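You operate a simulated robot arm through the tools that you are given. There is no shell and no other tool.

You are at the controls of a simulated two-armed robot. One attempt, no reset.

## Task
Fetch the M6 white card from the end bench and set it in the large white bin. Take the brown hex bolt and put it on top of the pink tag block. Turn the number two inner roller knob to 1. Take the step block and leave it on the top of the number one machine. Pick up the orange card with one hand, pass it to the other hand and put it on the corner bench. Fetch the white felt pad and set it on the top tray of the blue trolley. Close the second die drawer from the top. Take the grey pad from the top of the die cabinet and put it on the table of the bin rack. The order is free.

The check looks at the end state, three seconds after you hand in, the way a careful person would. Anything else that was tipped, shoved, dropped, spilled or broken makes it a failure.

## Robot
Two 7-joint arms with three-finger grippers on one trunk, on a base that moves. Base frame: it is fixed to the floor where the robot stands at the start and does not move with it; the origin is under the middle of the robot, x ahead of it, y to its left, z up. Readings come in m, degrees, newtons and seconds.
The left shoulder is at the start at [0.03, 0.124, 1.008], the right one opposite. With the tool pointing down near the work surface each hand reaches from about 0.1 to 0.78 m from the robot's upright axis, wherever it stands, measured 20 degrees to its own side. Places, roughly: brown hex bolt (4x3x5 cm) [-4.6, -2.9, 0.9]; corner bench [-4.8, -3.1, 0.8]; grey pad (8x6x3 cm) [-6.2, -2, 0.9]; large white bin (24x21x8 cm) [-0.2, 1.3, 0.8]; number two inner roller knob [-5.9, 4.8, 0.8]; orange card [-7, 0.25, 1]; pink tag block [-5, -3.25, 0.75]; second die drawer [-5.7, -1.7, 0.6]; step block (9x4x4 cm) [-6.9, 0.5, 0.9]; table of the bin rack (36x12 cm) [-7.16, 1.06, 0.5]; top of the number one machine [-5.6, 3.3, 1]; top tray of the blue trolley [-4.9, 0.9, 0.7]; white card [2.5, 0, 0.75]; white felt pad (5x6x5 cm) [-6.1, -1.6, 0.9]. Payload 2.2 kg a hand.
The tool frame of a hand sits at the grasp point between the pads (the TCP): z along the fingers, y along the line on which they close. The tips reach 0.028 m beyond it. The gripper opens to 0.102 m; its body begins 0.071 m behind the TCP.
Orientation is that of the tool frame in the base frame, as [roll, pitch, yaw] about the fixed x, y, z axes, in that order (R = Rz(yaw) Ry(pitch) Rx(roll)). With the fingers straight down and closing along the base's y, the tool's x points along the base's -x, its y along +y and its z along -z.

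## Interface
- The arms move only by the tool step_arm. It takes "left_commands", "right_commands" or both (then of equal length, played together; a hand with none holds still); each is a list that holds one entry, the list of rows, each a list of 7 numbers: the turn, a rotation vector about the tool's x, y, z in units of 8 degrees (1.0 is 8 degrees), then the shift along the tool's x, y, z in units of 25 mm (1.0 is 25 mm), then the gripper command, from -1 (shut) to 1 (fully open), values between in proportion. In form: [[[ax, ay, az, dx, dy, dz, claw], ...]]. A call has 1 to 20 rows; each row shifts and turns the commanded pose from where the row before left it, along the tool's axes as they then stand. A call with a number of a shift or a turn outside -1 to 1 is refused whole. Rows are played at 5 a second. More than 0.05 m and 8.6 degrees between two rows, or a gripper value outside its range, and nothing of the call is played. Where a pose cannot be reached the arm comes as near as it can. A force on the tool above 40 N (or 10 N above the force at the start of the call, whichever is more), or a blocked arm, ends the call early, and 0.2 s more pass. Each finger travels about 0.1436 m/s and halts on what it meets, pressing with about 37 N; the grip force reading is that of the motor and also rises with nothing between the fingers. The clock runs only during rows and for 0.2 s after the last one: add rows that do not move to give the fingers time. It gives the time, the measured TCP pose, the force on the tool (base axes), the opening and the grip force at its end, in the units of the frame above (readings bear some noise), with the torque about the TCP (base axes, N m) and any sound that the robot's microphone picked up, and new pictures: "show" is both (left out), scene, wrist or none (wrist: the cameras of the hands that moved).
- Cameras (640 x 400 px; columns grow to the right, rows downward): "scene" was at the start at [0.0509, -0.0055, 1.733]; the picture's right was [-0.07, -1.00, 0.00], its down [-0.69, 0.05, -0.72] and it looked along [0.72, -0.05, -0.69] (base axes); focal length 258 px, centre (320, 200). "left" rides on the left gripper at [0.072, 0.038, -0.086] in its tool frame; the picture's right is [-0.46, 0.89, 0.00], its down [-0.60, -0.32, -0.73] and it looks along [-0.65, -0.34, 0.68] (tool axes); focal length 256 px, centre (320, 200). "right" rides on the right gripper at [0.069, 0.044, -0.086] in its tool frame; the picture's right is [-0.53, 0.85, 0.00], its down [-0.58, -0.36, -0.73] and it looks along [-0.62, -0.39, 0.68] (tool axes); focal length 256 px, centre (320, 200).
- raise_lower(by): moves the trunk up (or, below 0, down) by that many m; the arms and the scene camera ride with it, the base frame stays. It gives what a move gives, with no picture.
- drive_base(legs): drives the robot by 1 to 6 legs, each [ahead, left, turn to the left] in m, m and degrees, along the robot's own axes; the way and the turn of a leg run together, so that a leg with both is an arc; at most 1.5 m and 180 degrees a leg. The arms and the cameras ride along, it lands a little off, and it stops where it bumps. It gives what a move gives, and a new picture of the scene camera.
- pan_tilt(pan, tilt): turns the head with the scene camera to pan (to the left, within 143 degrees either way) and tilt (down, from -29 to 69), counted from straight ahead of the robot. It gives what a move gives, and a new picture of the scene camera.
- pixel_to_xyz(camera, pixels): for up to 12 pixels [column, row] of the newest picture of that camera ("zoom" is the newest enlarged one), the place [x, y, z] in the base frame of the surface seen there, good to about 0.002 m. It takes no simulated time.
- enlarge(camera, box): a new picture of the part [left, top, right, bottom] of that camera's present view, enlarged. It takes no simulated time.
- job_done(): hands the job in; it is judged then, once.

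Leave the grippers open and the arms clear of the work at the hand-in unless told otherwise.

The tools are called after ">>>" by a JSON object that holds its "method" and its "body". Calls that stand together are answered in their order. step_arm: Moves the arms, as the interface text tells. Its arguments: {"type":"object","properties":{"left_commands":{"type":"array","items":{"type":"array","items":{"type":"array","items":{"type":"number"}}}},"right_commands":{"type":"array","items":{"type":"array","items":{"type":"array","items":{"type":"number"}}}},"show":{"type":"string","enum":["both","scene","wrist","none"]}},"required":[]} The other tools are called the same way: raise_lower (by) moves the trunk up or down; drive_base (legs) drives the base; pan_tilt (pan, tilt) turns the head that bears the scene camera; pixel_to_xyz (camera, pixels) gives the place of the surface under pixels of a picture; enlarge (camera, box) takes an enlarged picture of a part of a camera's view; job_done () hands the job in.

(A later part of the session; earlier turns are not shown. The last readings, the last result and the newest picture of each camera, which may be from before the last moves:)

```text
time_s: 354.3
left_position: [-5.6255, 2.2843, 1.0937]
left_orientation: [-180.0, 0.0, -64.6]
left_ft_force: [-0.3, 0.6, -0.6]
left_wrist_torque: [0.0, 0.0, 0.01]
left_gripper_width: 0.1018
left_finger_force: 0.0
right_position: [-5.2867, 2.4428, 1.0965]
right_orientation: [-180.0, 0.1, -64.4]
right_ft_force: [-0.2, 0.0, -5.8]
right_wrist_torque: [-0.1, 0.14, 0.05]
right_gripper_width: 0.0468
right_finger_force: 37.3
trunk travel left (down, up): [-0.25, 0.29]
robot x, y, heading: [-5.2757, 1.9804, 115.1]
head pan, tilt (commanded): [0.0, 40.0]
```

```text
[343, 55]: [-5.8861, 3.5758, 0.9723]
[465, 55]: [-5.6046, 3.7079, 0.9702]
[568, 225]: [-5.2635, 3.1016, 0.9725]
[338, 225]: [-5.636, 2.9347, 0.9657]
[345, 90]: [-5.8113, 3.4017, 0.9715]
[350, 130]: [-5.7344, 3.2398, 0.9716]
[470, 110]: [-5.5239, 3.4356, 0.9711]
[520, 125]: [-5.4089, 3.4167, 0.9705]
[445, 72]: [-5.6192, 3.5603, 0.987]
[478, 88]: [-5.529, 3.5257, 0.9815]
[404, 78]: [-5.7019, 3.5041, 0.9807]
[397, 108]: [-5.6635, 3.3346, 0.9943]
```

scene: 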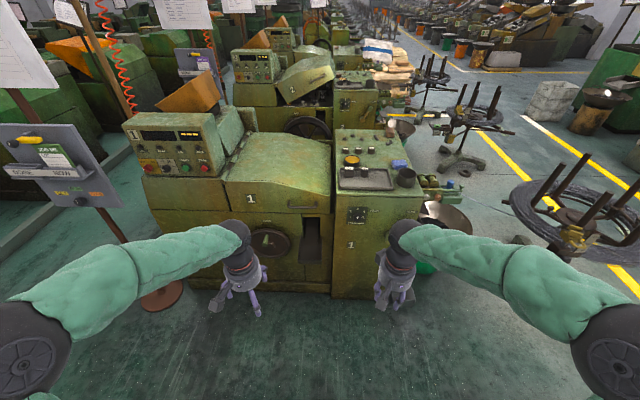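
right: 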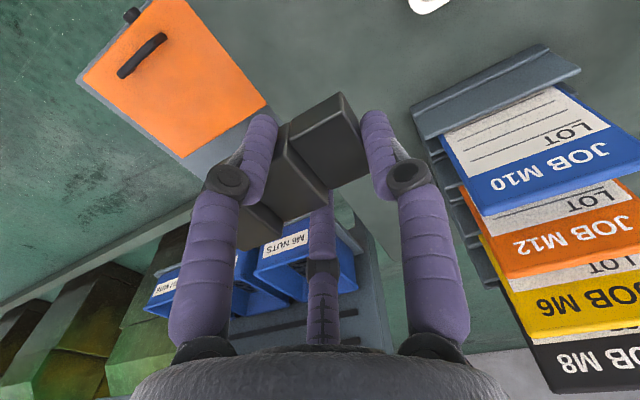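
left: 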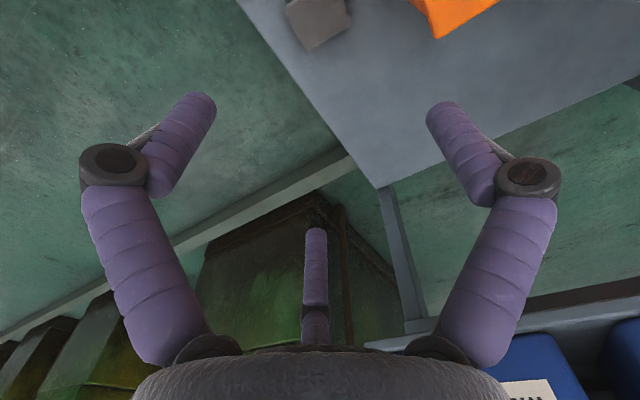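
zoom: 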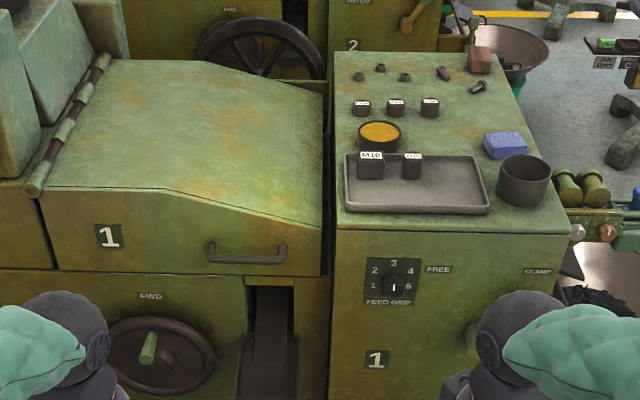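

I choose the free spot on the machine's top around (-5.55, 3.31), z 0.971. I raise the trunk 0.1 m for clearance and drive up to the machine.

>>> {"method": "raise_lower", "body": {"by": 0.1}}

>>> {"method": "drive_base", "body": {"legs": [[0.62, -0.09, -1.4]]}}

>>> {"method": "pan_tilt", "body": {"pan": -10, "tilt": 50}}

```text
time_s: 355.6
left_position: [-5.6259, 2.2842, 1.1934]
left_orientation: [-180.0, -0.1, -64.6]
left_ft_force: [0.6, -0.1, 0.2]
left_wrist_torque: [0.0, -0.01, -0.02]
left_gripper_width: 0.1021
left_finger_force: 0.1
right_position: [-5.2867, 2.4424, 1.196]
right_orientation: [180.0, 0.0, -64.4]
right_ft_force: [-0.2, -0.7, -5.3]
right_wrist_torque: [-0.06, 0.13, 0.0]
right_gripper_width: 0.0472
right_finger_force: 36.7
trunk travel left (down, up): [-0.35, 0.19]
robot x, y, heading: [-5.2764, 1.979, 115.2]
head pan, tilt (commanded): [0.0, 40.0]
```

```text
time_s: 359.1
left_position: [-5.7916, 2.8916, 1.1945]
left_orientation: [-179.9, -0.1, -66.0]
left_ft_force: [0.4, 0.3, -0.1]
left_wrist_torque: [-0.04, 0.01, 0.01]
left_gripper_width: 0.1022
left_finger_force: 0.1
right_position: [-5.4498, 3.0431, 1.1959]
right_orientation: [180.0, 0.0, -65.8]
right_ft_force: [-0.7, 0.8, -6.0]
right_wrist_torque: [-0.07, 0.16, -0.04]
right_gripper_width: 0.0471
right_finger_force: 36.8
trunk travel left (down, up): [-0.35, 0.19]
robot x, y, heading: [-5.4474, 2.5799, 113.8]
head pan, tilt (commanded): [0.0, 40.0]
```

scene: 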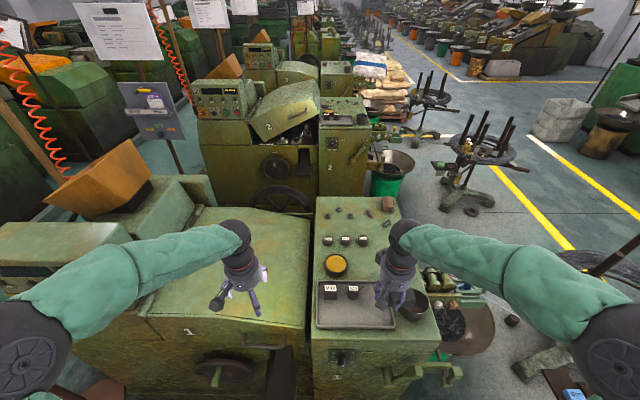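

```text
time_s: 359.8
left_position: [-5.7923, 2.8924, 1.194]
left_orientation: [180.0, 0.0, -66.0]
left_ft_force: [-0.4, -0.3, 0.2]
left_wrist_torque: [0.06, 0.01, 0.04]
left_gripper_width: 0.1022
left_finger_force: 0.2
right_position: [-5.4489, 3.0418, 1.1968]
right_orientation: [-179.9, 0.1, -65.8]
right_ft_force: [0.0, -0.3, -5.6]
right_wrist_torque: [-0.08, 0.12, 0.03]
right_gripper_width: 0.0468
right_finger_force: 37.2
trunk travel left (down, up): [-0.35, 0.19]
robot x, y, heading: [-5.4451, 2.5793, 113.8]
head pan, tilt (commanded): [-10.0, 50.0]
```

scene: 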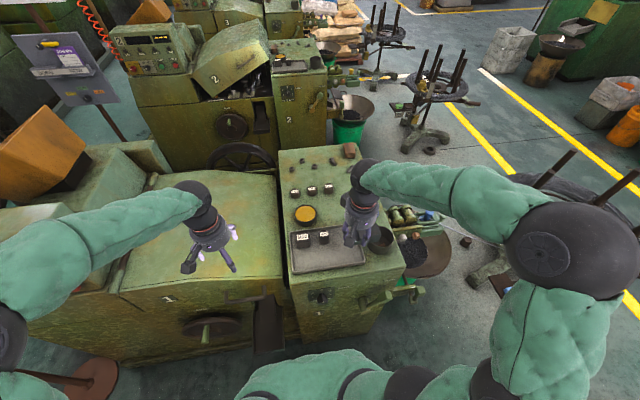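

I bring the block over the free spot at (-5.557, 3.317).

>>> {"method": "step_arm", "body": {"right_commands": [[[0, 0, 0, -0.982, -0.048, 0, -1], [0, 0, 0, -0.982, -0.048, 0, -1], [0, 0, 0, -0.982, -0.048, 0, -1], [0, 0, 0, -0.982, -0.048, 0, -1], [0, 0, 0, -0.982, -0.048, 0, -1], [0, 0, 0, -0.982, -0.048, 0, -1], [0, 0, 0, -0.982, -0.048, 0, -1], [0, 0, 0, -0.982, -0.048, 0, -1], [0, 0, 0, -0.982, -0.048, 0, -1], [0, 0, 0, -0.982, -0.048, 0, -1], [0, 0, 0, -0.982, -0.048, 0, -1], [0, 0, 0, -0.982, -0.048, 0, -1], [0, 0, 0, 0, 0, 0, -1]]], "show": "both"}}

>>> {"method": "enlarge", "body": {"camera": "scene", "box": [270, 120, 410, 280]}}

```text
time_s: 362.6
left_position: [-5.792, 2.8919, 1.1948]
left_orientation: [180.0, 0.0, -66.0]
left_ft_force: [0.0, 0.3, 0.4]
left_wrist_torque: [0.07, 0.01, -0.01]
left_gripper_width: 0.1019
left_finger_force: 0.2
right_position: [-5.5572, 3.3178, 1.1975]
right_orientation: [-180.0, 0.2, -65.7]
right_ft_force: [-0.2, -0.2, -4.5]
right_wrist_torque: [-0.02, 0.14, 0.06]
right_gripper_width: 0.047
right_finger_force: 37.2
trunk travel left (down, up): [-0.35, 0.19]
robot x, y, heading: [-5.4467, 2.5769, 114.0]
head pan, tilt (commanded): [-10.0, 50.0]
```

scene: 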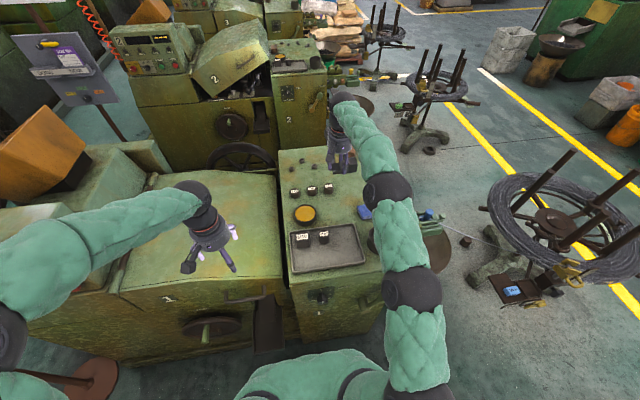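
right: 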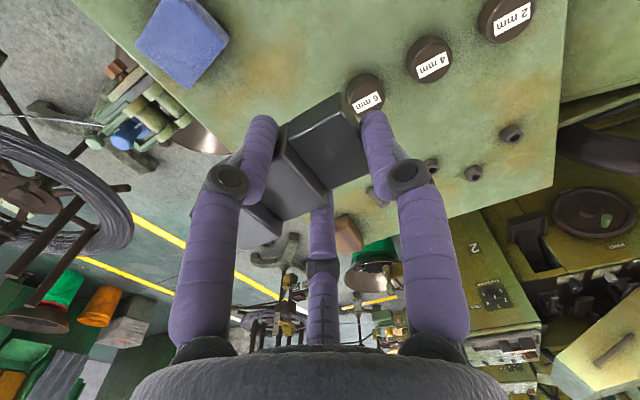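

```text
2.50 times, centred on (340, 200) of scene
```

zoom: 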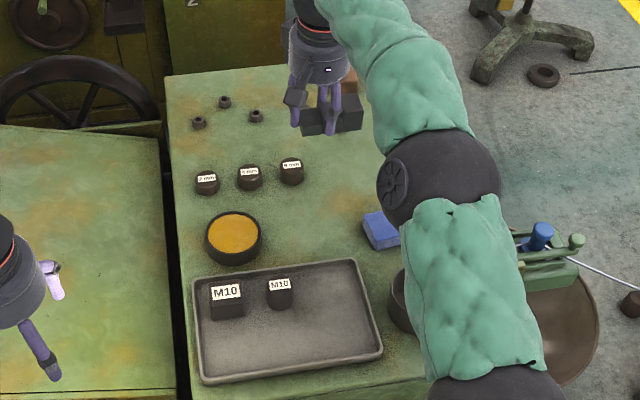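

>>> {"method": "pixel_to_xyz", "body": {"camera": "zoom", "pixels": [[320, 215], [300, 188], [262, 240], [300, 262], [362, 258], [363, 225], [350, 170], [310, 240], [291, 170], [235, 215], [340, 200], [380, 210]]}}

```text
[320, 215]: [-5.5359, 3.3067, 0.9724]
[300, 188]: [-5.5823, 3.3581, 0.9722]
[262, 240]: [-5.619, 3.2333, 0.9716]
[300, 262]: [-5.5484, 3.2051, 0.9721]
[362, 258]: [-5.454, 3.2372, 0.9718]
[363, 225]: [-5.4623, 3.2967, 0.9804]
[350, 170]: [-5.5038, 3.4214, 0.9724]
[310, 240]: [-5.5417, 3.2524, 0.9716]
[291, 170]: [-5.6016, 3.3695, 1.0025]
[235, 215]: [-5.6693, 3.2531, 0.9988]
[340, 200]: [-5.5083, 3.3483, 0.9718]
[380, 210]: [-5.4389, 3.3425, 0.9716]
```

The spot is clear: 6 mm cylinder behind, tray in front, tin left, sponge right. I correct 11 mm towards me and lower 0.175 m.

>>> {"method": "step_arm", "body": {"right_commands": [[[0, 0, 0, 0.45, 0, 0, -1], [0, 0, 0, 0, 0, 0.875, -1], [0, 0, 0, 0, 0, 0.875, -1], [0, 0, 0, 0, 0, 0.875, -1], [0, 0, 0, 0, 0, 0.875, -1], [0, 0, 0, 0, 0, 0.875, -1], [0, 0, 0, 0, 0, 0.875, -1], [0, 0, 0, 0, 0, 0.875, -1], [0, 0, 0, 0, 0, 0.8, -1], [0, 0, 0, 0, 0, 0, -1]]], "show": "both"}}

>>> {"method": "enlarge", "body": {"camera": "scene", "box": [270, 140, 410, 270]}}

```text
time_s: 364.8
left_position: [-5.7911, 2.8926, 1.1949]
left_orientation: [180.0, 0.0, -65.9]
left_ft_force: [-0.5, -0.4, 0.4]
left_wrist_torque: [0.03, 0.02, 0.04]
left_gripper_width: 0.102
left_finger_force: 0.1
right_position: [-5.5527, 3.3045, 1.0226]
right_orientation: [-180.0, 0.0, -65.8]
right_ft_force: [-0.1, -0.5, -4.8]
right_wrist_torque: [-0.07, 0.1, 0.0]
right_gripper_width: 0.0468
right_finger_force: 37.3
trunk travel left (down, up): [-0.35, 0.19]
robot x, y, heading: [-5.4493, 2.579, 113.8]
head pan, tilt (commanded): [-10.0, 50.0]
```

scene: 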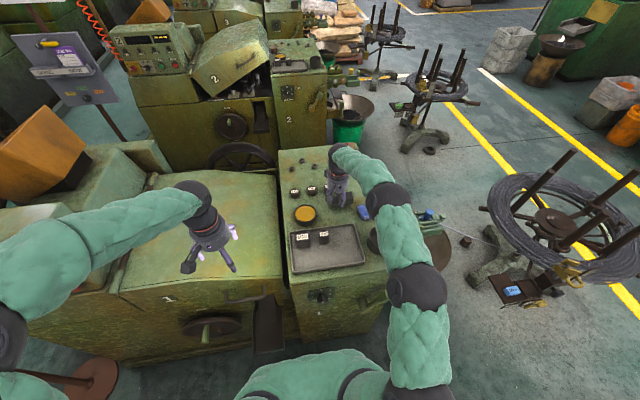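
right: 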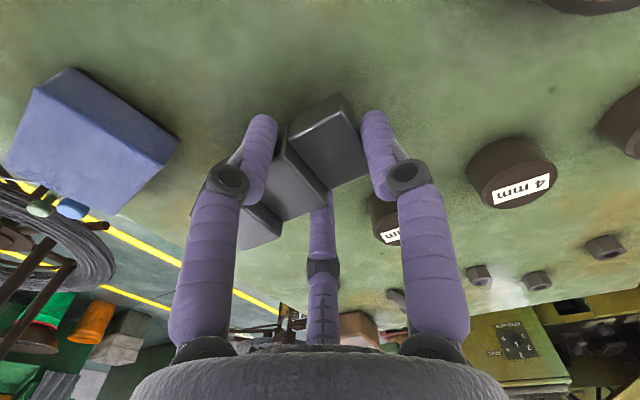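

```text
3.08 times, centred on (340, 205) of scene
```

zoom: 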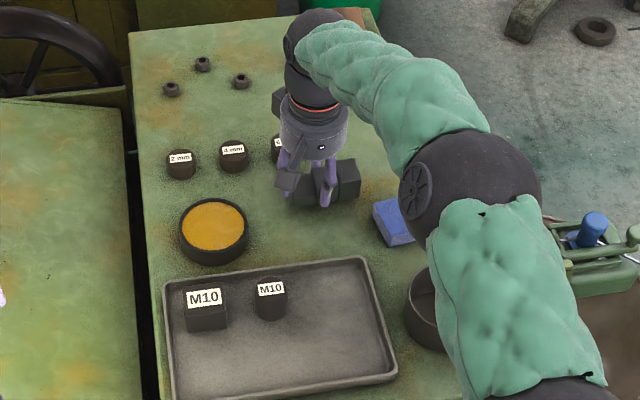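

All clear around. I lower 12 mm and then slowly to contact.

>>> {"method": "step_arm", "body": {"right_commands": [[[0, 0, 0, 0, 0, 0.25, -1], [0, 0, 0, 0, 0, 0.2, -1], [0, 0, 0, 0, 0, 0, -1]]], "show": "none"}}

>>> {"method": "step_arm", "body": {"right_commands": [[[0, 0, 0, 0, 0, 0.08, -1], [0, 0, 0, 0, 0, 0, -1]]], "show": "none"}}

>>> {"method": "step_arm", "body": {"right_commands": [[[0, 0, 0, 0, 0, 0.06, -1], [0, 0, 0, 0, 0, 0, -1]]], "show": "none"}}

```text
time_s: 365.6
left_position: [-5.7929, 2.8912, 1.1935]
left_orientation: [-180.0, 0.0, -66.0]
left_ft_force: [-0.5, -0.6, 0.4]
left_wrist_torque: [-0.02, 0.0, -0.02]
left_gripper_width: 0.102
left_finger_force: 0.1
right_position: [-5.5522, 3.307, 1.0118]
right_orientation: [-180.0, 0.0, -65.8]
right_ft_force: [0.2, 0.3, -5.7]
right_wrist_torque: [-0.06, 0.11, -0.03]
right_gripper_width: 0.0472
right_finger_force: 37.0
trunk travel left (down, up): [-0.35, 0.19]
robot x, y, heading: [-5.4498, 2.5764, 114.2]
head pan, tilt (commanded): [-10.0, 50.0]
```

```text
time_s: 366.2
left_position: [-5.7922, 2.8918, 1.1935]
left_orientation: [-180.0, 0.0, -66.0]
left_ft_force: [-0.3, -0.4, -0.4]
left_wrist_torque: [0.0, -0.05, 0.0]
left_gripper_width: 0.102
left_finger_force: 0.1
right_position: [-5.5514, 3.3063, 1.0096]
right_orientation: [180.0, 0.0, -65.8]
right_ft_force: [-0.6, 0.6, -5.2]
right_wrist_torque: [-0.07, 0.14, 0.03]
right_gripper_width: 0.0469
right_finger_force: 36.8
trunk travel left (down, up): [-0.35, 0.19]
robot x, y, heading: [-5.4507, 2.5775, 114.2]
head pan, tilt (commanded): [-10.0, 50.0]
```

```text
time_s: 366.8
left_position: [-5.7924, 2.8922, 1.1939]
left_orientation: [-179.9, 0.1, -66.0]
left_ft_force: [0.2, 0.3, 0.2]
left_wrist_torque: [0.0, -0.01, 0.03]
left_gripper_width: 0.1019
left_finger_force: 0.0
right_position: [-5.5525, 3.3076, 1.0073]
right_orientation: [-179.9, 0.0, -65.9]
right_ft_force: [0.8, 0.4, -5.2]
right_wrist_torque: [-0.04, 0.14, 0.03]
right_gripper_width: 0.0469
right_finger_force: 36.8
trunk travel left (down, up): [-0.35, 0.19]
robot x, y, heading: [-5.4494, 2.5789, 113.9]
head pan, tilt (commanded): [-10.0, 50.0]
```

>>> {"method": "step_arm", "body": {"right_commands": [[[0, 0, 0, 0, 0, 0.05, -1], [0, 0, 0, 0, 0, 0, -1]]], "show": "none"}}

>>> {"method": "step_arm", "body": {"right_commands": [[[0, 0, 0, 0, 0, 0.04, -1], [0, 0, 0, 0, 0, 0, -1]]], "show": "none"}}

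```text
time_s: 367.4
left_position: [-5.7916, 2.8923, 1.1937]
left_orientation: [180.0, 0.0, -66.0]
left_ft_force: [0.3, 0.5, -0.2]
left_wrist_torque: [-0.02, -0.02, 0.03]
left_gripper_width: 0.102
left_finger_force: 0.0
right_position: [-5.5526, 3.3066, 1.0073]
right_orientation: [180.0, 0.0, -65.8]
right_ft_force: [-0.3, 0.1, -5.0]
right_wrist_torque: [-0.04, 0.15, 0.01]
right_gripper_width: 0.0472
right_finger_force: 37.3
trunk travel left (down, up): [-0.35, 0.19]
robot x, y, heading: [-5.447, 2.5757, 114.0]
head pan, tilt (commanded): [-10.0, 50.0]
```

```text
time_s: 368.0
left_position: [-5.7925, 2.892, 1.1942]
left_orientation: [-180.0, 0.1, -66.0]
left_ft_force: [0.2, 0.6, -0.2]
left_wrist_torque: [-0.05, -0.02, -0.04]
left_gripper_width: 0.102
left_finger_force: 0.0
right_position: [-5.5534, 3.307, 1.0065]
right_orientation: [180.0, 0.0, -65.8]
right_ft_force: [-0.2, 0.1, -6.6]
right_wrist_torque: [-0.05, 0.13, -0.01]
right_gripper_width: 0.0471
right_finger_force: 37.3
trunk travel left (down, up): [-0.35, 0.19]
robot x, y, heading: [-5.4508, 2.579, 113.9]
head pan, tilt (commanded): [-10.0, 50.0]
```

>>> {"method": "step_arm", "body": {"right_commands": [[[0, 0, 0, 0, 0, 0.06, -1], [0, 0, 0, 0, 0, 0, -1]]], "show": "none"}}

>>> {"method": "step_arm", "body": {"right_commands": [[[0, 0, 0, 0, 0, 0.05, -1], [0, 0, 0, 0, 0, 0, -1]]], "show": "none"}}

```text
time_s: 368.6
left_position: [-5.7922, 2.8937, 1.194]
left_orientation: [180.0, 0.1, -66.1]
left_ft_force: [0.2, -0.4, -0.5]
left_wrist_torque: [0.01, -0.03, 0.01]
left_gripper_width: 0.102
left_finger_force: 0.0
right_position: [-5.5521, 3.3082, 1.0055]
right_orientation: [179.9, 0.0, -65.8]
right_ft_force: [-0.8, -0.4, -2.7]
right_wrist_torque: [-0.05, 0.01, -0.03]
right_gripper_width: 0.0471
right_finger_force: 36.9
trunk travel left (down, up): [-0.35, 0.19]
robot x, y, heading: [-5.4461, 2.5782, 113.9]
head pan, tilt (commanded): [-10.0, 50.0]
```

```text
time_s: 369.2
left_position: [-5.7924, 2.8909, 1.1937]
left_orientation: [-180.0, 0.0, -65.9]
left_ft_force: [-0.5, 0.4, -0.1]
left_wrist_torque: [0.01, 0.05, -0.03]
left_gripper_width: 0.1022
left_finger_force: 0.0
right_position: [-5.5524, 3.3074, 1.0056]
right_orientation: [-179.9, 0.2, -65.8]
right_ft_force: [-1.8, -0.4, 5.4]
right_wrist_torque: [0.03, -0.57, -0.01]
right_gripper_width: 0.047
right_finger_force: 36.4
trunk travel left (down, up): [-0.35, 0.19]
robot x, y, heading: [-5.4423, 2.5751, 113.7]
head pan, tilt (commanded): [-10.0, 50.0]
```

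Contact (force turned to +5.4 N). I open to about 6.7 cm and rise straight up.

>>> {"method": "step_arm", "body": {"right_commands": [[[0, 0, 0, 0, 0, 0, 0.1], [0, 0, 0, 0, 0, 0, 0.3], [0, 0, 0, 0, 0, 0, 0.3], [0, 0, 0, 0, 0, -0.4, 0.3], [0, 0, 0, 0, 0, -0.8, 0.3], [0, 0, 0, 0, 0, -0.9, 0.3], [0, 0, 0, 0, 0, -0.9, 0.3], [0, 0, 0, 0, 0, -0.9, 0.3], [0, 0, 0, 0, 0, -0.9, 0.6], [0, 0, 0, 0, 0, -0.9, 1], [0, 0, 0, 0, 0, -0.9, 1], [0, 0, 0, 0, 0, -0.9, 1]]], "show": "both"}}

>>> {"method": "enlarge", "body": {"camera": "scene", "box": [270, 140, 410, 270]}}

```text
time_s: 371.8
left_position: [-5.792, 2.8923, 1.1939]
left_orientation: [179.9, -0.1, -66.0]
left_ft_force: [0.5, 0.5, 0.2]
left_wrist_torque: [0.04, -0.04, 0.0]
left_gripper_width: 0.1018
left_finger_force: 0.0
right_position: [-5.552, 3.3076, 1.189]
right_orientation: [-180.0, 0.0, -65.8]
right_ft_force: [0.1, 0.3, 0.4]
right_wrist_torque: [0.01, 0.04, -0.01]
right_gripper_width: 0.1018
right_finger_force: 0.0
trunk travel left (down, up): [-0.35, 0.19]
robot x, y, heading: [-5.4461, 2.577, 113.7]
head pan, tilt (commanded): [-10.0, 50.0]
```

scene: 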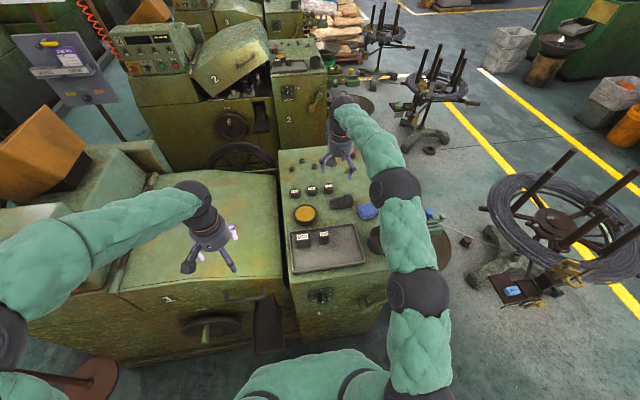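
right: 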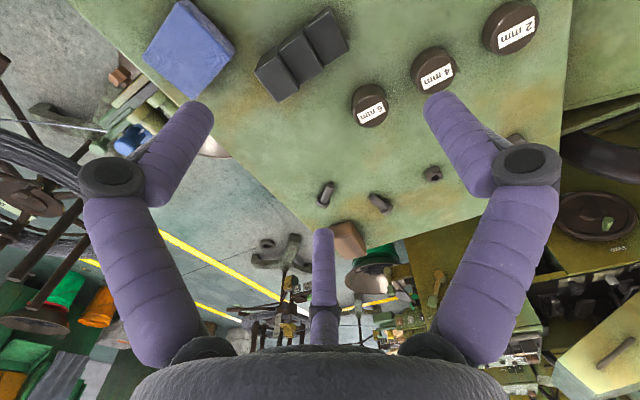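

```text
3.08 times, centred on (340, 205) of scene
```

zoom: 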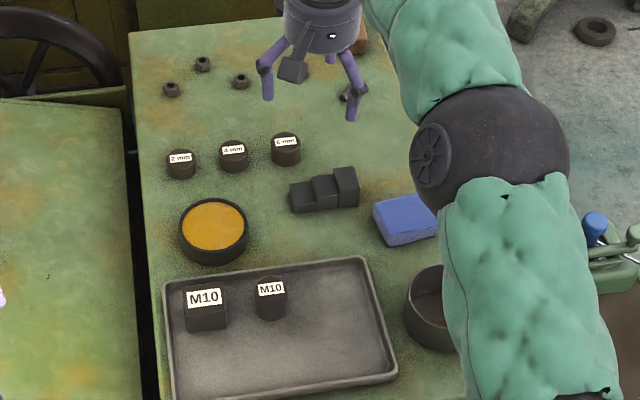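

The step block stands well on the machine's top. I retract the right hand, back off and look towards machine two.

>>> {"method": "step_arm", "body": {"right_commands": [[[0, 0, 0, 0.982, 0.048, 0, 1], [0, 0, 0, 0.982, 0.048, 0, 1], [0, 0, 0, 0.982, 0.048, 0, 1], [0, 0, 0, 0.982, 0.048, 0, 1], [0, 0, 0, 0.982, 0.048, 0, 1], [0, 0, 0, 0.982, 0.048, 0, 1], [0, 0, 0, 0.982, 0.048, 0, 1], [0, 0, 0, 0.982, 0.048, 0, 1], [0, 0, 0, 0.982, 0.048, 0, 1], [0, 0, 0, 0.982, 0.048, 0, 1], [0, 0, 0, 0.982, 0.048, 0, 1]]], "show": "none"}}

>>> {"method": "pan_tilt", "body": {"pan": -15, "tilt": 25}}

>>> {"method": "enlarge", "body": {"camera": "scene", "box": [200, 120, 440, 270]}}

```text
time_s: 374.2
left_position: [-5.7922, 2.8906, 1.1946]
left_orientation: [180.0, -0.1, -66.0]
left_ft_force: [0.4, -0.8, 1.0]
left_wrist_torque: [0.0, 0.04, -0.03]
left_gripper_width: 0.1021
left_finger_force: 0.1
right_position: [-5.4528, 3.054, 1.1915]
right_orientation: [180.0, 0.1, -65.8]
right_ft_force: [0.1, -0.8, 0.5]
right_wrist_torque: [0.03, -0.01, 0.02]
right_gripper_width: 0.102
right_finger_force: 0.1
trunk travel left (down, up): [-0.35, 0.19]
robot x, y, heading: [-5.4429, 2.5811, 114.0]
head pan, tilt (commanded): [-10.0, 50.0]
```

```text
time_s: 375.1
left_position: [-5.792, 2.8918, 1.1948]
left_orientation: [180.0, 0.1, -66.1]
left_ft_force: [0.2, 0.6, -0.2]
left_wrist_torque: [0.02, 0.03, -0.02]
left_gripper_width: 0.1022
left_finger_force: 0.1
right_position: [-5.454, 3.0546, 1.1918]
right_orientation: [-180.0, 0.0, -65.8]
right_ft_force: [-0.4, -0.1, -0.5]
right_wrist_torque: [0.0, 0.01, 0.08]
right_gripper_width: 0.1021
right_finger_force: 0.0
trunk travel left (down, up): [-0.35, 0.19]
robot x, y, heading: [-5.447, 2.5789, 113.9]
head pan, tilt (commanded): [-15.0, 25.0]
```

scene: 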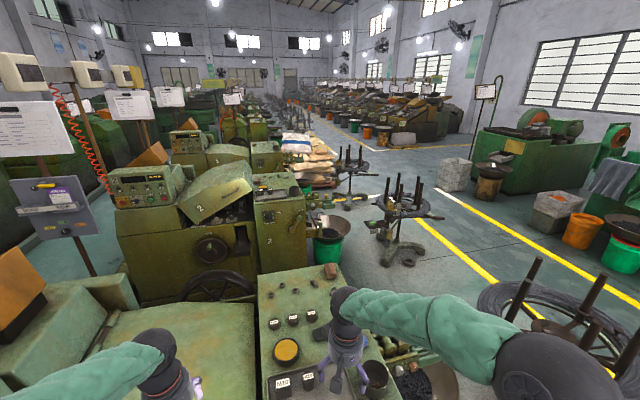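

```text
2.67 times, centred on (320, 195) of scene
```

zoom: 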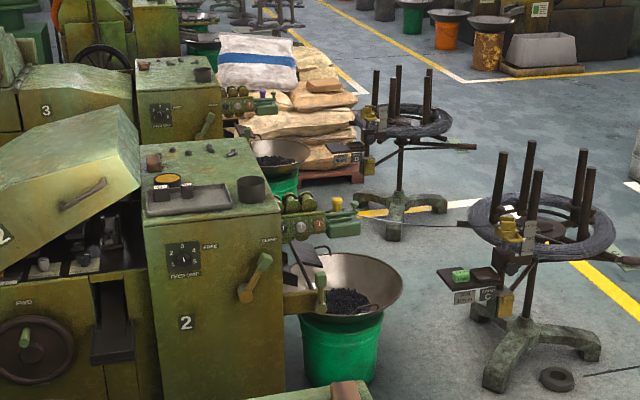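

>>> {"method": "pixel_to_xyz", "body": {"camera": "zoom", "pixels": [[302, 226], [318, 225], [335, 204], [350, 205], [183, 258], [290, 205], [262, 265], [340, 225], [186, 322], [320, 285], [300, 250], [350, 300]]}}

>>> {"method": "enlarge", "body": {"camera": "scene", "box": [290, 180, 360, 240]}}

```text
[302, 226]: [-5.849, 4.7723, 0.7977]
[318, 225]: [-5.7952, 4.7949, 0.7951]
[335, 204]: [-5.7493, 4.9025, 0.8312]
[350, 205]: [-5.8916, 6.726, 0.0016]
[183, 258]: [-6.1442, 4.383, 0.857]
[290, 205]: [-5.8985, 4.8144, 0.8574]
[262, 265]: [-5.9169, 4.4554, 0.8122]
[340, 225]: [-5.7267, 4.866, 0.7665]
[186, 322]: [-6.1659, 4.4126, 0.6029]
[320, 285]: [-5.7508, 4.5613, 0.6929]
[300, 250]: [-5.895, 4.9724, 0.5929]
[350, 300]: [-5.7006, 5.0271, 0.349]
```

```text
6.67 times, centred on (325, 210) of scene
```

zoom: 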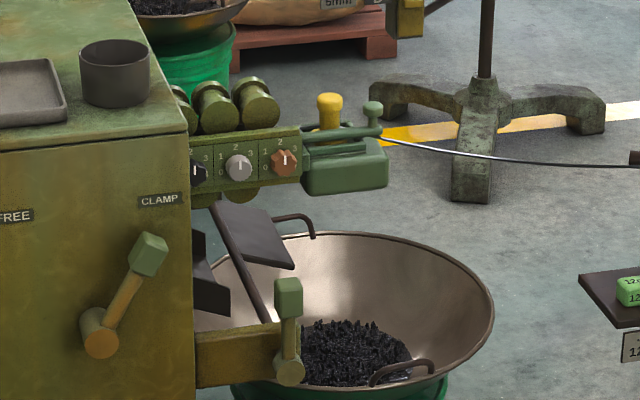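

The roller unit of machine two has three knobs with scales 0–3; the inner one (nearest the machine) is black at zoom (197,172). I measure the surroundings for an approach path.

>>> {"method": "pixel_to_xyz", "body": {"camera": "zoom", "pixels": [[197, 172], [238, 167], [283, 161], [200, 165], [150, 245], [290, 290], [100, 340], [480, 190], [290, 370], [370, 270], [300, 130], [250, 250]]}}

>>> {"method": "pixel_to_xyz", "body": {"camera": "scene", "pixels": [[400, 257], [375, 225], [425, 255], [455, 345], [430, 380], [352, 335], [330, 255], [345, 200], [500, 300], [440, 270], [380, 300], [350, 270]]}}

```text
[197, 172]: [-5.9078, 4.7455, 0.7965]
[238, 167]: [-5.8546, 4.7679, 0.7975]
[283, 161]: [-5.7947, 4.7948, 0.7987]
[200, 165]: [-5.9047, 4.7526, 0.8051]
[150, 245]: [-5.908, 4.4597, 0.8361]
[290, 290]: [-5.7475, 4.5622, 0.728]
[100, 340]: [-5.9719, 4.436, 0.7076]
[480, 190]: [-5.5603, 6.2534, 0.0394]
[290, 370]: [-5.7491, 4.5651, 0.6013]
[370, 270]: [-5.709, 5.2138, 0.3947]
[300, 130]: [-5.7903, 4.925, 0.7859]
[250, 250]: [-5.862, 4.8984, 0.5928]
```

```text
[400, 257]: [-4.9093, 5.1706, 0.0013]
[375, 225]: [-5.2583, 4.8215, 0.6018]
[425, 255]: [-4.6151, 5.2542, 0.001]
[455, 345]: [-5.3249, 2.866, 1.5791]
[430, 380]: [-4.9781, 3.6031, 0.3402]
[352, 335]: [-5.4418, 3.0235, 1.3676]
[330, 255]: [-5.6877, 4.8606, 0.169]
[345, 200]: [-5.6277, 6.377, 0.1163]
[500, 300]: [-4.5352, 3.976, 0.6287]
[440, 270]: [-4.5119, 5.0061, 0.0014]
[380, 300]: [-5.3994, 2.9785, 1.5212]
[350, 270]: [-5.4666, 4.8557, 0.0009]
```

The inner black knob is at about (-5.908, 4.746, 0.797), facing towards this side, close beside the machine's cabinet. I need the fingers to point forward for it, so I back off and test that pose in free space with the trunk lowered to bring the shoulder to knob height.

>>> {"method": "drive_base", "body": {"legs": [[-0.55, 0, 0]]}}

>>> {"method": "raise_lower", "body": {"by": -0.3}}

>>> {"method": "step_arm", "body": {"right_commands": [[[0, 0, 0, -0.9, -0.1, 0, 1], [0, 0, 0, -0.9, -0.1, 0, 1], [0, 0, 0, -0.9, -0.1, 0, 1], [0, 0, 0, -0.9, -0.1, 0, 1], [0, 0, 0, -0.9, -0.1, 0, 1], [0, 0, 0, -0.9, -0.1, 0, 1], [0, 0, 0, -0.9, -0.1, 0, 1], [0, 0, 0, -0.9, 0, 0, 1]]], "show": "none"}}

```text
time_s: 378.3
left_position: [-5.567, 2.3906, 1.194]
left_orientation: [-180.0, 0.1, -66.7]
left_ft_force: [0.3, -0.2, 0.4]
left_wrist_torque: [0.01, -0.03, -0.02]
left_gripper_width: 0.102
left_finger_force: 0.1
right_position: [-5.228, 2.5495, 1.1915]
right_orientation: [180.0, 0.0, -66.5]
right_ft_force: [-0.4, -0.8, 0.2]
right_wrist_torque: [0.04, 0.01, 0.0]
right_gripper_width: 0.102
right_finger_force: 0.1
trunk travel left (down, up): [-0.35, 0.19]
robot x, y, heading: [-5.2289, 2.0719, 113.1]
head pan, tilt (commanded): [-15.0, 25.0]
```

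scene: 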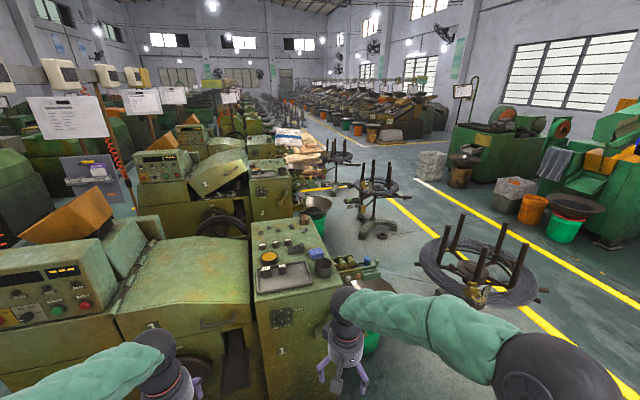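

```text
time_s: 381.3
left_position: [-5.5674, 2.3905, 0.8939]
left_orientation: [-180.0, 0.0, -66.6]
left_ft_force: [0.0, -0.1, -0.2]
left_wrist_torque: [-0.01, 0.0, 0.01]
left_gripper_width: 0.1021
left_finger_force: 0.1
right_position: [-5.2271, 2.5489, 0.8922]
right_orientation: [-179.9, 0.0, -66.5]
right_ft_force: [-0.5, 0.2, 1.1]
right_wrist_torque: [0.0, 0.02, 0.0]
right_gripper_width: 0.1021
right_finger_force: 0.1
trunk travel left (down, up): [-0.05, 0.49]
robot x, y, heading: [-5.2263, 2.0743, 113.3]
head pan, tilt (commanded): [-15.0, 25.0]
```

```text
time_s: 383.1
left_position: [-5.5692, 2.3925, 0.894]
left_orientation: [-180.0, 0.0, -66.7]
left_ft_force: [0.1, 1.2, -0.4]
left_wrist_torque: [0.0, 0.01, -0.02]
left_gripper_width: 0.1018
left_finger_force: 0.1
right_position: [-5.2833, 2.7209, 0.8925]
right_orientation: [180.0, 0.0, -66.5]
right_ft_force: [-0.7, 1.2, 0.1]
right_wrist_torque: [-0.03, 0.01, -0.03]
right_gripper_width: 0.1023
right_finger_force: 0.1
trunk travel left (down, up): [-0.05, 0.49]
robot x, y, heading: [-5.2267, 2.0746, 113.3]
head pan, tilt (commanded): [-15.0, 25.0]
```

>>> {"method": "step_arm", "body": {"right_commands": [[[0, -0.9375, 0, 0, 0, 0, 1], [0, -0.9375, 0, 0, 0, 0, 1], [0, -0.9375, 0, 0, 0, 0, 1], [0, -0.9375, 0, 0, 0, 0, 1], [0, -0.9375, 0, 0, 0, 0, 1], [0, -0.9375, 0, 0, 0, 0, 1], [0, -0.9375, 0, 0, 0, 0, 1], [0, -0.9375, 0, 0, 0, 0, 1], [0, -0.9375, 0, 0, 0, 0, 1], [0, -0.9375, 0, 0, 0, 0, 1], [0, -0.9375, 0, 0, 0, 0, 1], [0, -0.9375, 0, 0, 0, 0, 1]]], "show": "scene"}}

```text
time_s: 385.7
left_position: [-5.5671, 2.3903, 0.8946]
left_orientation: [179.9, 0.0, -66.7]
left_ft_force: [0.2, 0.6, -0.2]
left_wrist_torque: [0.01, -0.02, 0.02]
left_gripper_width: 0.102
left_finger_force: 0.1
right_position: [-5.3296, 2.7067, 0.9254]
right_orientation: [-167.8, 82.8, -57.9]
right_ft_force: [0.2, 0.0, -0.5]
right_wrist_torque: [0.02, 0.0, -0.01]
right_gripper_width: 0.1018
right_finger_force: 0.2
right hand out of reach, approached as far as the arm can: row 9, 11, 12
trunk travel left (down, up): [-0.05, 0.49]
robot x, y, heading: [-5.2266, 2.075, 113.3]
head pan, tilt (commanded): [-15.0, 25.0]
```

scene: 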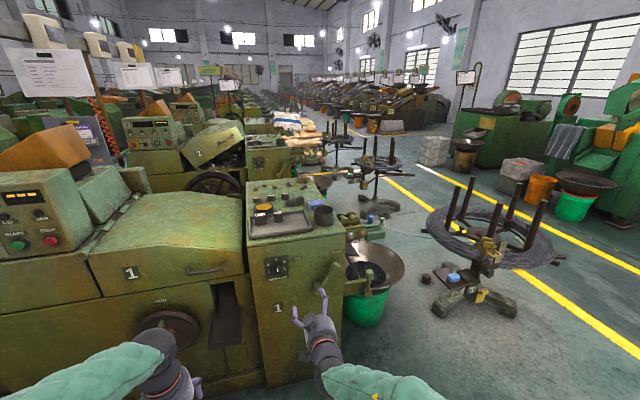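

The forward pose is nearly reached (82.8°). A hand turned a bit inward (to the left) may be easier; I test a 30° inward yaw.

>>> {"method": "step_arm", "body": {"right_commands": [[[-0.94, 0, 0, 0, 0, 0, 1], [-0.94, 0, 0, 0, 0, 0, 1], [-0.94, 0, 0, 0, 0, 0, 1], [-0.94, 0, 0, 0, 0, 0, 1], [0, 0, 0, 0, 0, 0, 1]]], "show": "scene"}}

```text
time_s: 386.9
left_position: [-5.5675, 2.3904, 0.8941]
left_orientation: [-180.0, 0.0, -66.6]
left_ft_force: [0.3, -0.6, 0.0]
left_wrist_torque: [0.0, -0.03, 0.0]
left_gripper_width: 0.102
left_finger_force: 0.1
right_position: [-5.3955, 2.6732, 0.9761]
right_orientation: [-180.0, 80.3, -58.4]
right_ft_force: [-0.3, -0.8, 0.6]
right_wrist_torque: [-0.04, 0.01, -0.02]
right_gripper_width: 0.1019
right_finger_force: 0.2
right hand out of reach, approached as far as the arm can: row 1, 2, 3, 4
trunk travel left (down, up): [-0.05, 0.49]
robot x, y, heading: [-5.2267, 2.0746, 113.1]
head pan, tilt (commanded): [-15.0, 25.0]
```

scene: 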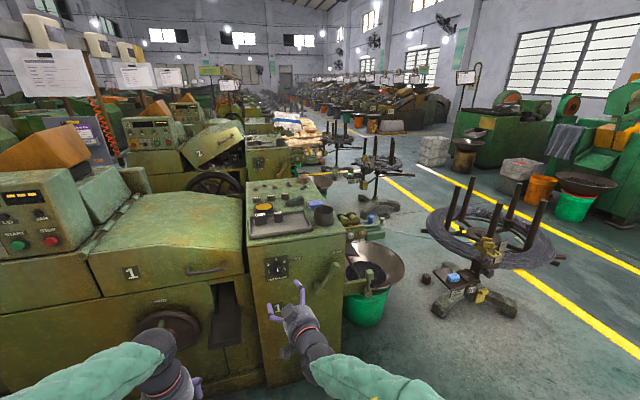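

Inward is worse. I test outward yaw instead (mirror of using the left hand pointing forward-left), moving right and down.

>>> {"method": "step_arm", "body": {"right_commands": [[[0.94, 0, 0, 0.5, -0.8, 0, 1], [0.94, 0, 0, 0.5, -0.8, 0, 1], [0.94, 0, 0, 0.5, -0.8, 0, 1], [0.94, 0, 0, 0.5, -0.8, 0, 1], [0.94, 0, 0, 0.5, -0.8, 0, 1], [0.94, 0, 0, 0.5, -0.6, 0, 1], [0.94, 0, 0, 0.5, -0.6, 0, 1], [0, -0.6, 0, 0.5, -0.4, 0, 1], [0, -0.6, 0, 0.5, 0, 0, 1], [0, 0, 0, 0, 0, 0, 1]]], "show": "scene"}}

```text
time_s: 389.1
left_position: [-5.5672, 2.3901, 0.8932]
left_orientation: [-180.0, 0.0, -66.6]
left_ft_force: [-0.8, -0.6, 0.1]
left_wrist_torque: [0.0, -0.01, 0.02]
left_gripper_width: 0.1021
left_finger_force: 0.0
right_position: [-5.2543, 2.684, 0.8695]
right_orientation: [-56.7, 82.1, 14.6]
right_ft_force: [0.4, -0.3, 0.1]
right_wrist_torque: [0.01, 0.04, -0.04]
right_gripper_width: 0.1019
right_finger_force: 0.0
trunk travel left (down, up): [-0.05, 0.49]
robot x, y, heading: [-5.2289, 2.0734, 113.3]
head pan, tilt (commanded): [-15.0, 25.0]
```

scene: 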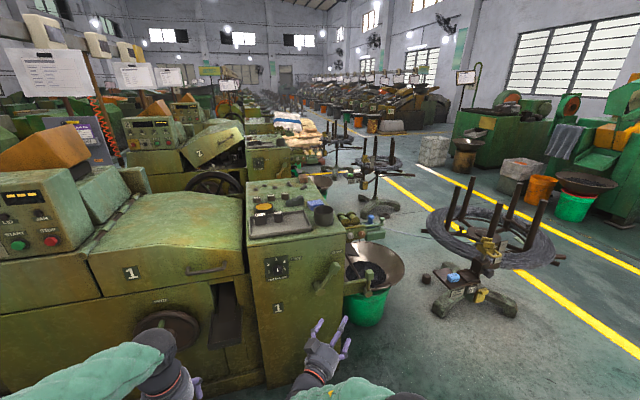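

That pose works: the hand points level, about 42° outward. So for the knob I'll use the left hand, with the robot turned somewhat to the right. I bring the right hand back to pointing down.

>>> {"method": "step_arm", "body": {"right_commands": [[[0, 0.98, 0, 0, 0, 0, 1], [0, 0.98, 0, 0, 0, 0, 1], [0, 0.98, 0, 0, 0, 0, 1], [0, 0.98, 0, 0, 0, 0, 1], [0, 0.98, 0, 0, 0, 0, 1], [0, 0.98, 0, 0, 0, 0, 1], [0, 0.98, 0, 0, 0, 0, 1], [0, 0.98, 0, 0, 0, 0, 1], [0, 0.98, 0, 0, 0, 0, 1], [0, 0.98, 0, 0, 0, 0, 1], [0, 0.98, 0, 0, 0, 0, 1], [0, 0.98, 0, 0, 0, 0, 1], [0, 0, -0.875, 0, 0, 0, 1], [0, 0, -0.875, 0, 0, 0, 1], [0, 0, -0.875, 0, 0, 0, 1], [0, 0, -0.875, 0, 0, 0, 1], [0, 0, -0.875, 0, 0, 0, 1], [0, 0, -0.875, 0, 0, 0, 1]]], "show": "none"}}

>>> {"method": "raise_lower", "body": {"by": 0.3}}

```text
time_s: 392.9
left_position: [-5.5665, 2.3919, 0.8938]
left_orientation: [179.9, 0.0, -66.7]
left_ft_force: [0.0, -0.4, -0.1]
left_wrist_torque: [0.01, -0.01, -0.01]
left_gripper_width: 0.1019
left_finger_force: 0.1
right_position: [-5.2548, 2.6849, 0.8702]
right_orientation: [-175.1, -4.3, -67.1]
right_ft_force: [0.4, -0.5, 0.1]
right_wrist_torque: [0.0, 0.01, 0.01]
right_gripper_width: 0.102
right_finger_force: 0.1
trunk travel left (down, up): [-0.05, 0.49]
robot x, y, heading: [-5.2243, 2.0731, 113.4]
head pan, tilt (commanded): [-15.0, 25.0]
```

```text
time_s: 395.9
left_position: [-5.5659, 2.3909, 1.1942]
left_orientation: [-180.0, 0.0, -66.6]
left_ft_force: [0.1, 0.2, 1.1]
left_wrist_torque: [0.01, -0.01, -0.01]
left_gripper_width: 0.1019
left_finger_force: 0.0
right_position: [-5.2548, 2.6846, 1.1711]
right_orientation: [-175.0, -4.3, -67.3]
right_ft_force: [-0.2, -0.5, 0.1]
right_wrist_torque: [0.0, -0.01, 0.01]
right_gripper_width: 0.1017
right_finger_force: 0.0
trunk travel left (down, up): [-0.35, 0.19]
robot x, y, heading: [-5.225, 2.073, 113.2]
head pan, tilt (commanded): [-15.0, 25.0]
```

>>> {"method": "step_arm", "body": {"right_commands": [[[-0.625, -0.54, 0, 0, 0, 0, 1], [0, 0, 0, 0.9, 0, 0, 1], [0, 0, 0, 0.9, 0, 0, 1], [0, 0, 0, 0.9, 0, 0, 1], [0, 0, 0, 0.9, 0, 0, 1], [0, 0, 0, 0.9, 0, 0, 1], [0, 0, 0, 0.9, 0, 0, 1], [0, 0, 0, 0.9, 0, 0, 1]]], "show": "none"}}

>>> {"method": "pan_tilt", "body": {"pan": -40, "tilt": 25}}

```text
time_s: 397.7
left_position: [-5.5664, 2.3905, 1.1935]
left_orientation: [180.0, -0.1, -66.6]
left_ft_force: [-0.3, 0.2, 0.2]
left_wrist_torque: [0.0, 0.03, 0.05]
left_gripper_width: 0.1021
left_finger_force: 0.0
right_position: [-5.1946, 2.5386, 1.1719]
right_orientation: [180.0, 0.1, -67.0]
right_ft_force: [0.3, 0.5, 0.2]
right_wrist_torque: [0.0, -0.01, 0.02]
right_gripper_width: 0.1018
right_finger_force: 0.0
trunk travel left (down, up): [-0.35, 0.19]
robot x, y, heading: [-5.2262, 2.0721, 113.5]
head pan, tilt (commanded): [-15.0, 25.0]
```

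```text
time_s: 398.6
left_position: [-5.5674, 2.3901, 1.1947]
left_orientation: [180.0, 0.0, -66.7]
left_ft_force: [-0.1, 0.2, 0.7]
left_wrist_torque: [0.04, -0.04, 0.02]
left_gripper_width: 0.1018
left_finger_force: 0.0
right_position: [-5.195, 2.5381, 1.1723]
right_orientation: [179.8, 0.1, -67.0]
right_ft_force: [-0.9, 0.3, 0.1]
right_wrist_torque: [0.01, -0.02, -0.01]
right_gripper_width: 0.1021
right_finger_force: 0.0
trunk travel left (down, up): [-0.35, 0.19]
robot x, y, heading: [-5.2261, 2.074, 113.0]
head pan, tilt (commanded): [-40.0, 25.0]
```

scene: 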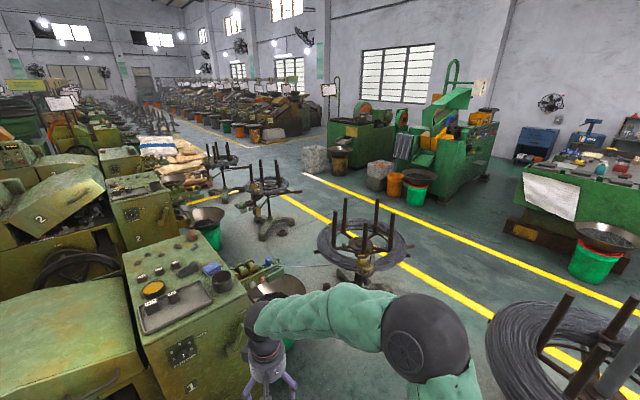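

>>> {"method": "pixel_to_xyz", "body": {"camera": "scene", "pixels": [[360, 270], [322, 240], [408, 245], [265, 235], [240, 195], [300, 190], [560, 330], [500, 340], [280, 290], [300, 300], [330, 290], [270, 225]]}}

>>> {"method": "enlarge", "body": {"camera": "scene", "box": [190, 150, 430, 310]}}

```text
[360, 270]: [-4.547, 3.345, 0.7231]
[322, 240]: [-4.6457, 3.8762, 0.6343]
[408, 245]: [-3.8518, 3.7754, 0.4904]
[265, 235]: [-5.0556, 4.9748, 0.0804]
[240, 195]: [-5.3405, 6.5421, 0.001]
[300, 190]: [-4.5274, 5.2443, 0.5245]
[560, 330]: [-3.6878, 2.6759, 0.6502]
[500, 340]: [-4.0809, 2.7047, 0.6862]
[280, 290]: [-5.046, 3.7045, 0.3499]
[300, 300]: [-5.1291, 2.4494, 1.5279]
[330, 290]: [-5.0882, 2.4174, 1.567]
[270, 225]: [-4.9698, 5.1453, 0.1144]
```

```text
2.50 times, centred on (310, 230) of scene
```

zoom: 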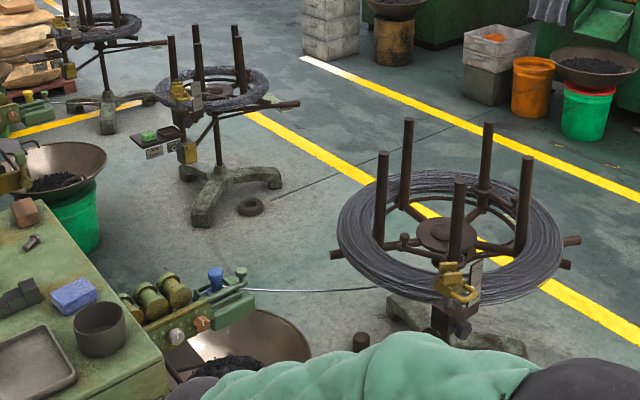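

I see coil stands along the aisle with wires to the machines; I must keep off those. I first test another pose: right hand straight ahead, fingers pointing 20° below level, at knob height.

>>> {"method": "raise_lower", "body": {"by": -0.1}}

>>> {"method": "step_arm", "body": {"right_commands": [[[0, 0, 0, -0.8, 0, 0.6, 1], [0, 0, 0, -0.8, 0, 0.6, 1], [0, 0, 0, -0.8, 0, 0.6, 1], [0, 0, 0, -0.8, 0, 0.6, 1], [0, 0, 0, -0.8, 0, 0.6, 1], [0, 0, 0, -0.8, 0, 0.6, 1], [0, 0, 0, -0.8, 0, 0.6, 1], [0, 0, 0, 0, 0, 0.8, 1], [0, 0, 0, 0, 0, 0.8, 1], [0, 0, 0, 0, 0, 0.8, 1], [0, 0, 0, 0, 0, 0.8, 1], [0, 0, 0, 0, 0, 0.8, 1], [0, 0, 0, 0, 0, 0.8, 1]]], "show": "none"}}

>>> {"method": "step_arm", "body": {"right_commands": [[[0, -0.972, 0, 0, 0, 0, 1], [0, -0.972, 0, 0, 0, 0, 1], [0, -0.972, 0, 0, 0, 0, 1], [0, -0.972, 0, 0, 0, 0, 1], [0, -0.972, 0, 0, 0, 0, 1], [0, -0.972, 0, 0, 0, 0, 1], [0, -0.972, 0, 0, 0, 0, 1], [0, -0.972, 0, 0, 0, 0, 1], [0, -0.972, 0, 0, 0, 0, 1]]], "show": "scene"}}

```text
time_s: 399.9
left_position: [-5.5677, 2.3898, 1.0954]
left_orientation: [-180.0, 0.0, -66.7]
left_ft_force: [-0.5, -0.5, 0.2]
left_wrist_torque: [0.0, -0.01, -0.04]
left_gripper_width: 0.1019
left_finger_force: 0.0
right_position: [-5.1944, 2.5381, 1.0711]
right_orientation: [179.9, 0.0, -67.0]
right_ft_force: [-0.6, 0.5, 0.0]
right_wrist_torque: [0.0, 0.01, -0.01]
right_gripper_width: 0.1021
right_finger_force: 0.0
trunk travel left (down, up): [-0.25, 0.29]
robot x, y, heading: [-5.2261, 2.0757, 113.2]
head pan, tilt (commanded): [-40.0, 25.0]
```

```text
time_s: 402.7
left_position: [-5.5679, 2.3928, 1.0942]
left_orientation: [-180.0, -0.1, -66.7]
left_ft_force: [-0.3, 0.6, 0.1]
left_wrist_torque: [0.01, 0.02, 0.03]
left_gripper_width: 0.1021
left_finger_force: 0.1
right_position: [-5.2472, 2.6683, 0.847]
right_orientation: [179.9, 0.1, -67.0]
right_ft_force: [0.1, 0.6, 1.0]
right_wrist_torque: [-0.01, 0.0, -0.01]
right_gripper_width: 0.1019
right_finger_force: 0.0
trunk travel left (down, up): [-0.25, 0.29]
robot x, y, heading: [-5.2267, 2.0711, 113.3]
head pan, tilt (commanded): [-40.0, 25.0]
```

```text
time_s: 404.7
left_position: [-5.5685, 2.3907, 1.0939]
left_orientation: [180.0, 0.0, -66.7]
left_ft_force: [-0.5, 0.2, -0.8]
left_wrist_torque: [-0.01, 0.01, 0.01]
left_gripper_width: 0.1019
left_finger_force: 0.1
right_position: [-5.3156, 2.6661, 0.8844]
right_orientation: [-174.4, 61.0, -65.0]
right_ft_force: [-0.1, 0.0, 0.4]
right_wrist_torque: [-0.01, 0.0, -0.02]
right_gripper_width: 0.1021
right_finger_force: 0.1
right hand out of reach, approached as far as the arm can: row 5, 6, 8, 9
trunk travel left (down, up): [-0.25, 0.29]
robot x, y, heading: [-5.2268, 2.0715, 113.3]
head pan, tilt (commanded): [-40.0, 25.0]
```

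scene: 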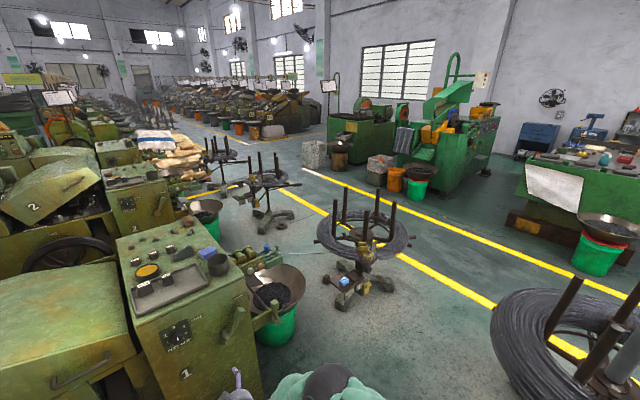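

The lower shoulder is better. I lower the trunk by 0.24 m and test again at knob height with a slight outward yaw.

>>> {"method": "raise_lower", "body": {"by": -0.24}}

>>> {"method": "step_arm", "body": {"right_commands": [[[0.27, -0.35, 0, -0.85, -0.3, 0, 1], [0.27, -0.35, 0, -0.85, -0.3, 0, 1], [0.27, -0.35, 0, -0.85, -0.3, 0, 1], [0.27, -0.35, 0, -0.85, -0.3, 0, 1], [0.27, -0.35, 0, -0.85, -0.3, 0, 1], [0.27, -0.35, 0, -0.85, -0.3, 0, 1], [0.27, -0.35, 0, -0.85, -0.3, 0, 1], [0, 0, 0, 0, 0, 0, 1]]], "show": "scene"}}

```text
time_s: 407.2
left_position: [-5.5672, 2.3899, 0.8544]
left_orientation: [180.0, 0.1, -66.7]
left_ft_force: [-0.3, 0.0, 0.3]
left_wrist_torque: [0.0, 0.0, -0.04]
left_gripper_width: 0.1019
left_finger_force: 0.1
right_position: [-5.3148, 2.6657, 0.6435]
right_orientation: [-174.3, 60.8, -65.0]
right_ft_force: [0.3, 0.9, 0.8]
right_wrist_torque: [0.01, -0.02, -0.03]
right_gripper_width: 0.102
right_finger_force: 0.0
trunk travel left (down, up): [-0.01, 0.53]
robot x, y, heading: [-5.2275, 2.0704, 113.3]
head pan, tilt (commanded): [-40.0, 25.0]
```

```text
time_s: 409.0
left_position: [-5.5668, 2.3911, 0.8536]
left_orientation: [-179.9, 0.1, -66.7]
left_ft_force: [-1.1, -0.6, -0.9]
left_wrist_torque: [0.01, 0.01, 0.0]
left_gripper_width: 0.1021
left_finger_force: 0.1
right_position: [-5.2892, 2.7241, 0.7875]
right_orientation: [-136.3, 79.1, -41.1]
right_ft_force: [-0.7, -0.6, 0.2]
right_wrist_torque: [-0.01, 0.04, -0.08]
right_gripper_width: 0.1021
right_finger_force: 0.1
trunk travel left (down, up): [-0.01, 0.53]
robot x, y, heading: [-5.2239, 2.0763, 113.0]
head pan, tilt (commanded): [-40.0, 25.0]
```

scene: 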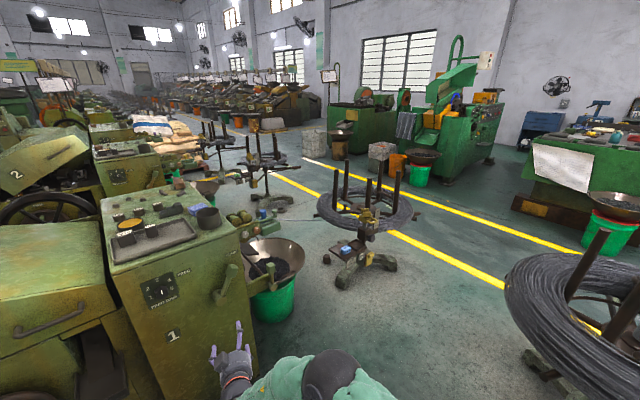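

This pose is fully reachable: TCP 0.62 m ahead, 0.19 m right, z 0.79, pointing 18° outward, 8° down. I check where the elbow is.

>>> {"method": "pixel_to_xyz", "body": {"camera": "scene", "pixels": [[335, 365], [300, 380], [260, 390], [360, 380], [235, 370], [380, 395]]}}

>>> {"method": "enlarge", "body": {"camera": "scene", "box": [60, 150, 300, 300]}}

```text
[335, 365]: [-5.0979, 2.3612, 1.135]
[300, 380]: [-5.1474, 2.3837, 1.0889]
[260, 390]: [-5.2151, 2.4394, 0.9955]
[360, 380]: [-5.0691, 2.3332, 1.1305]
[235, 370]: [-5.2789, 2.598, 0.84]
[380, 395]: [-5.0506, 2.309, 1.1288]
```

```text
2.67 times, centred on (180, 225) of scene
```

zoom: 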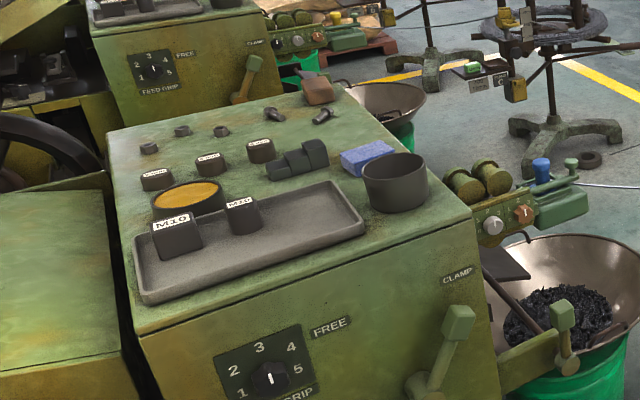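

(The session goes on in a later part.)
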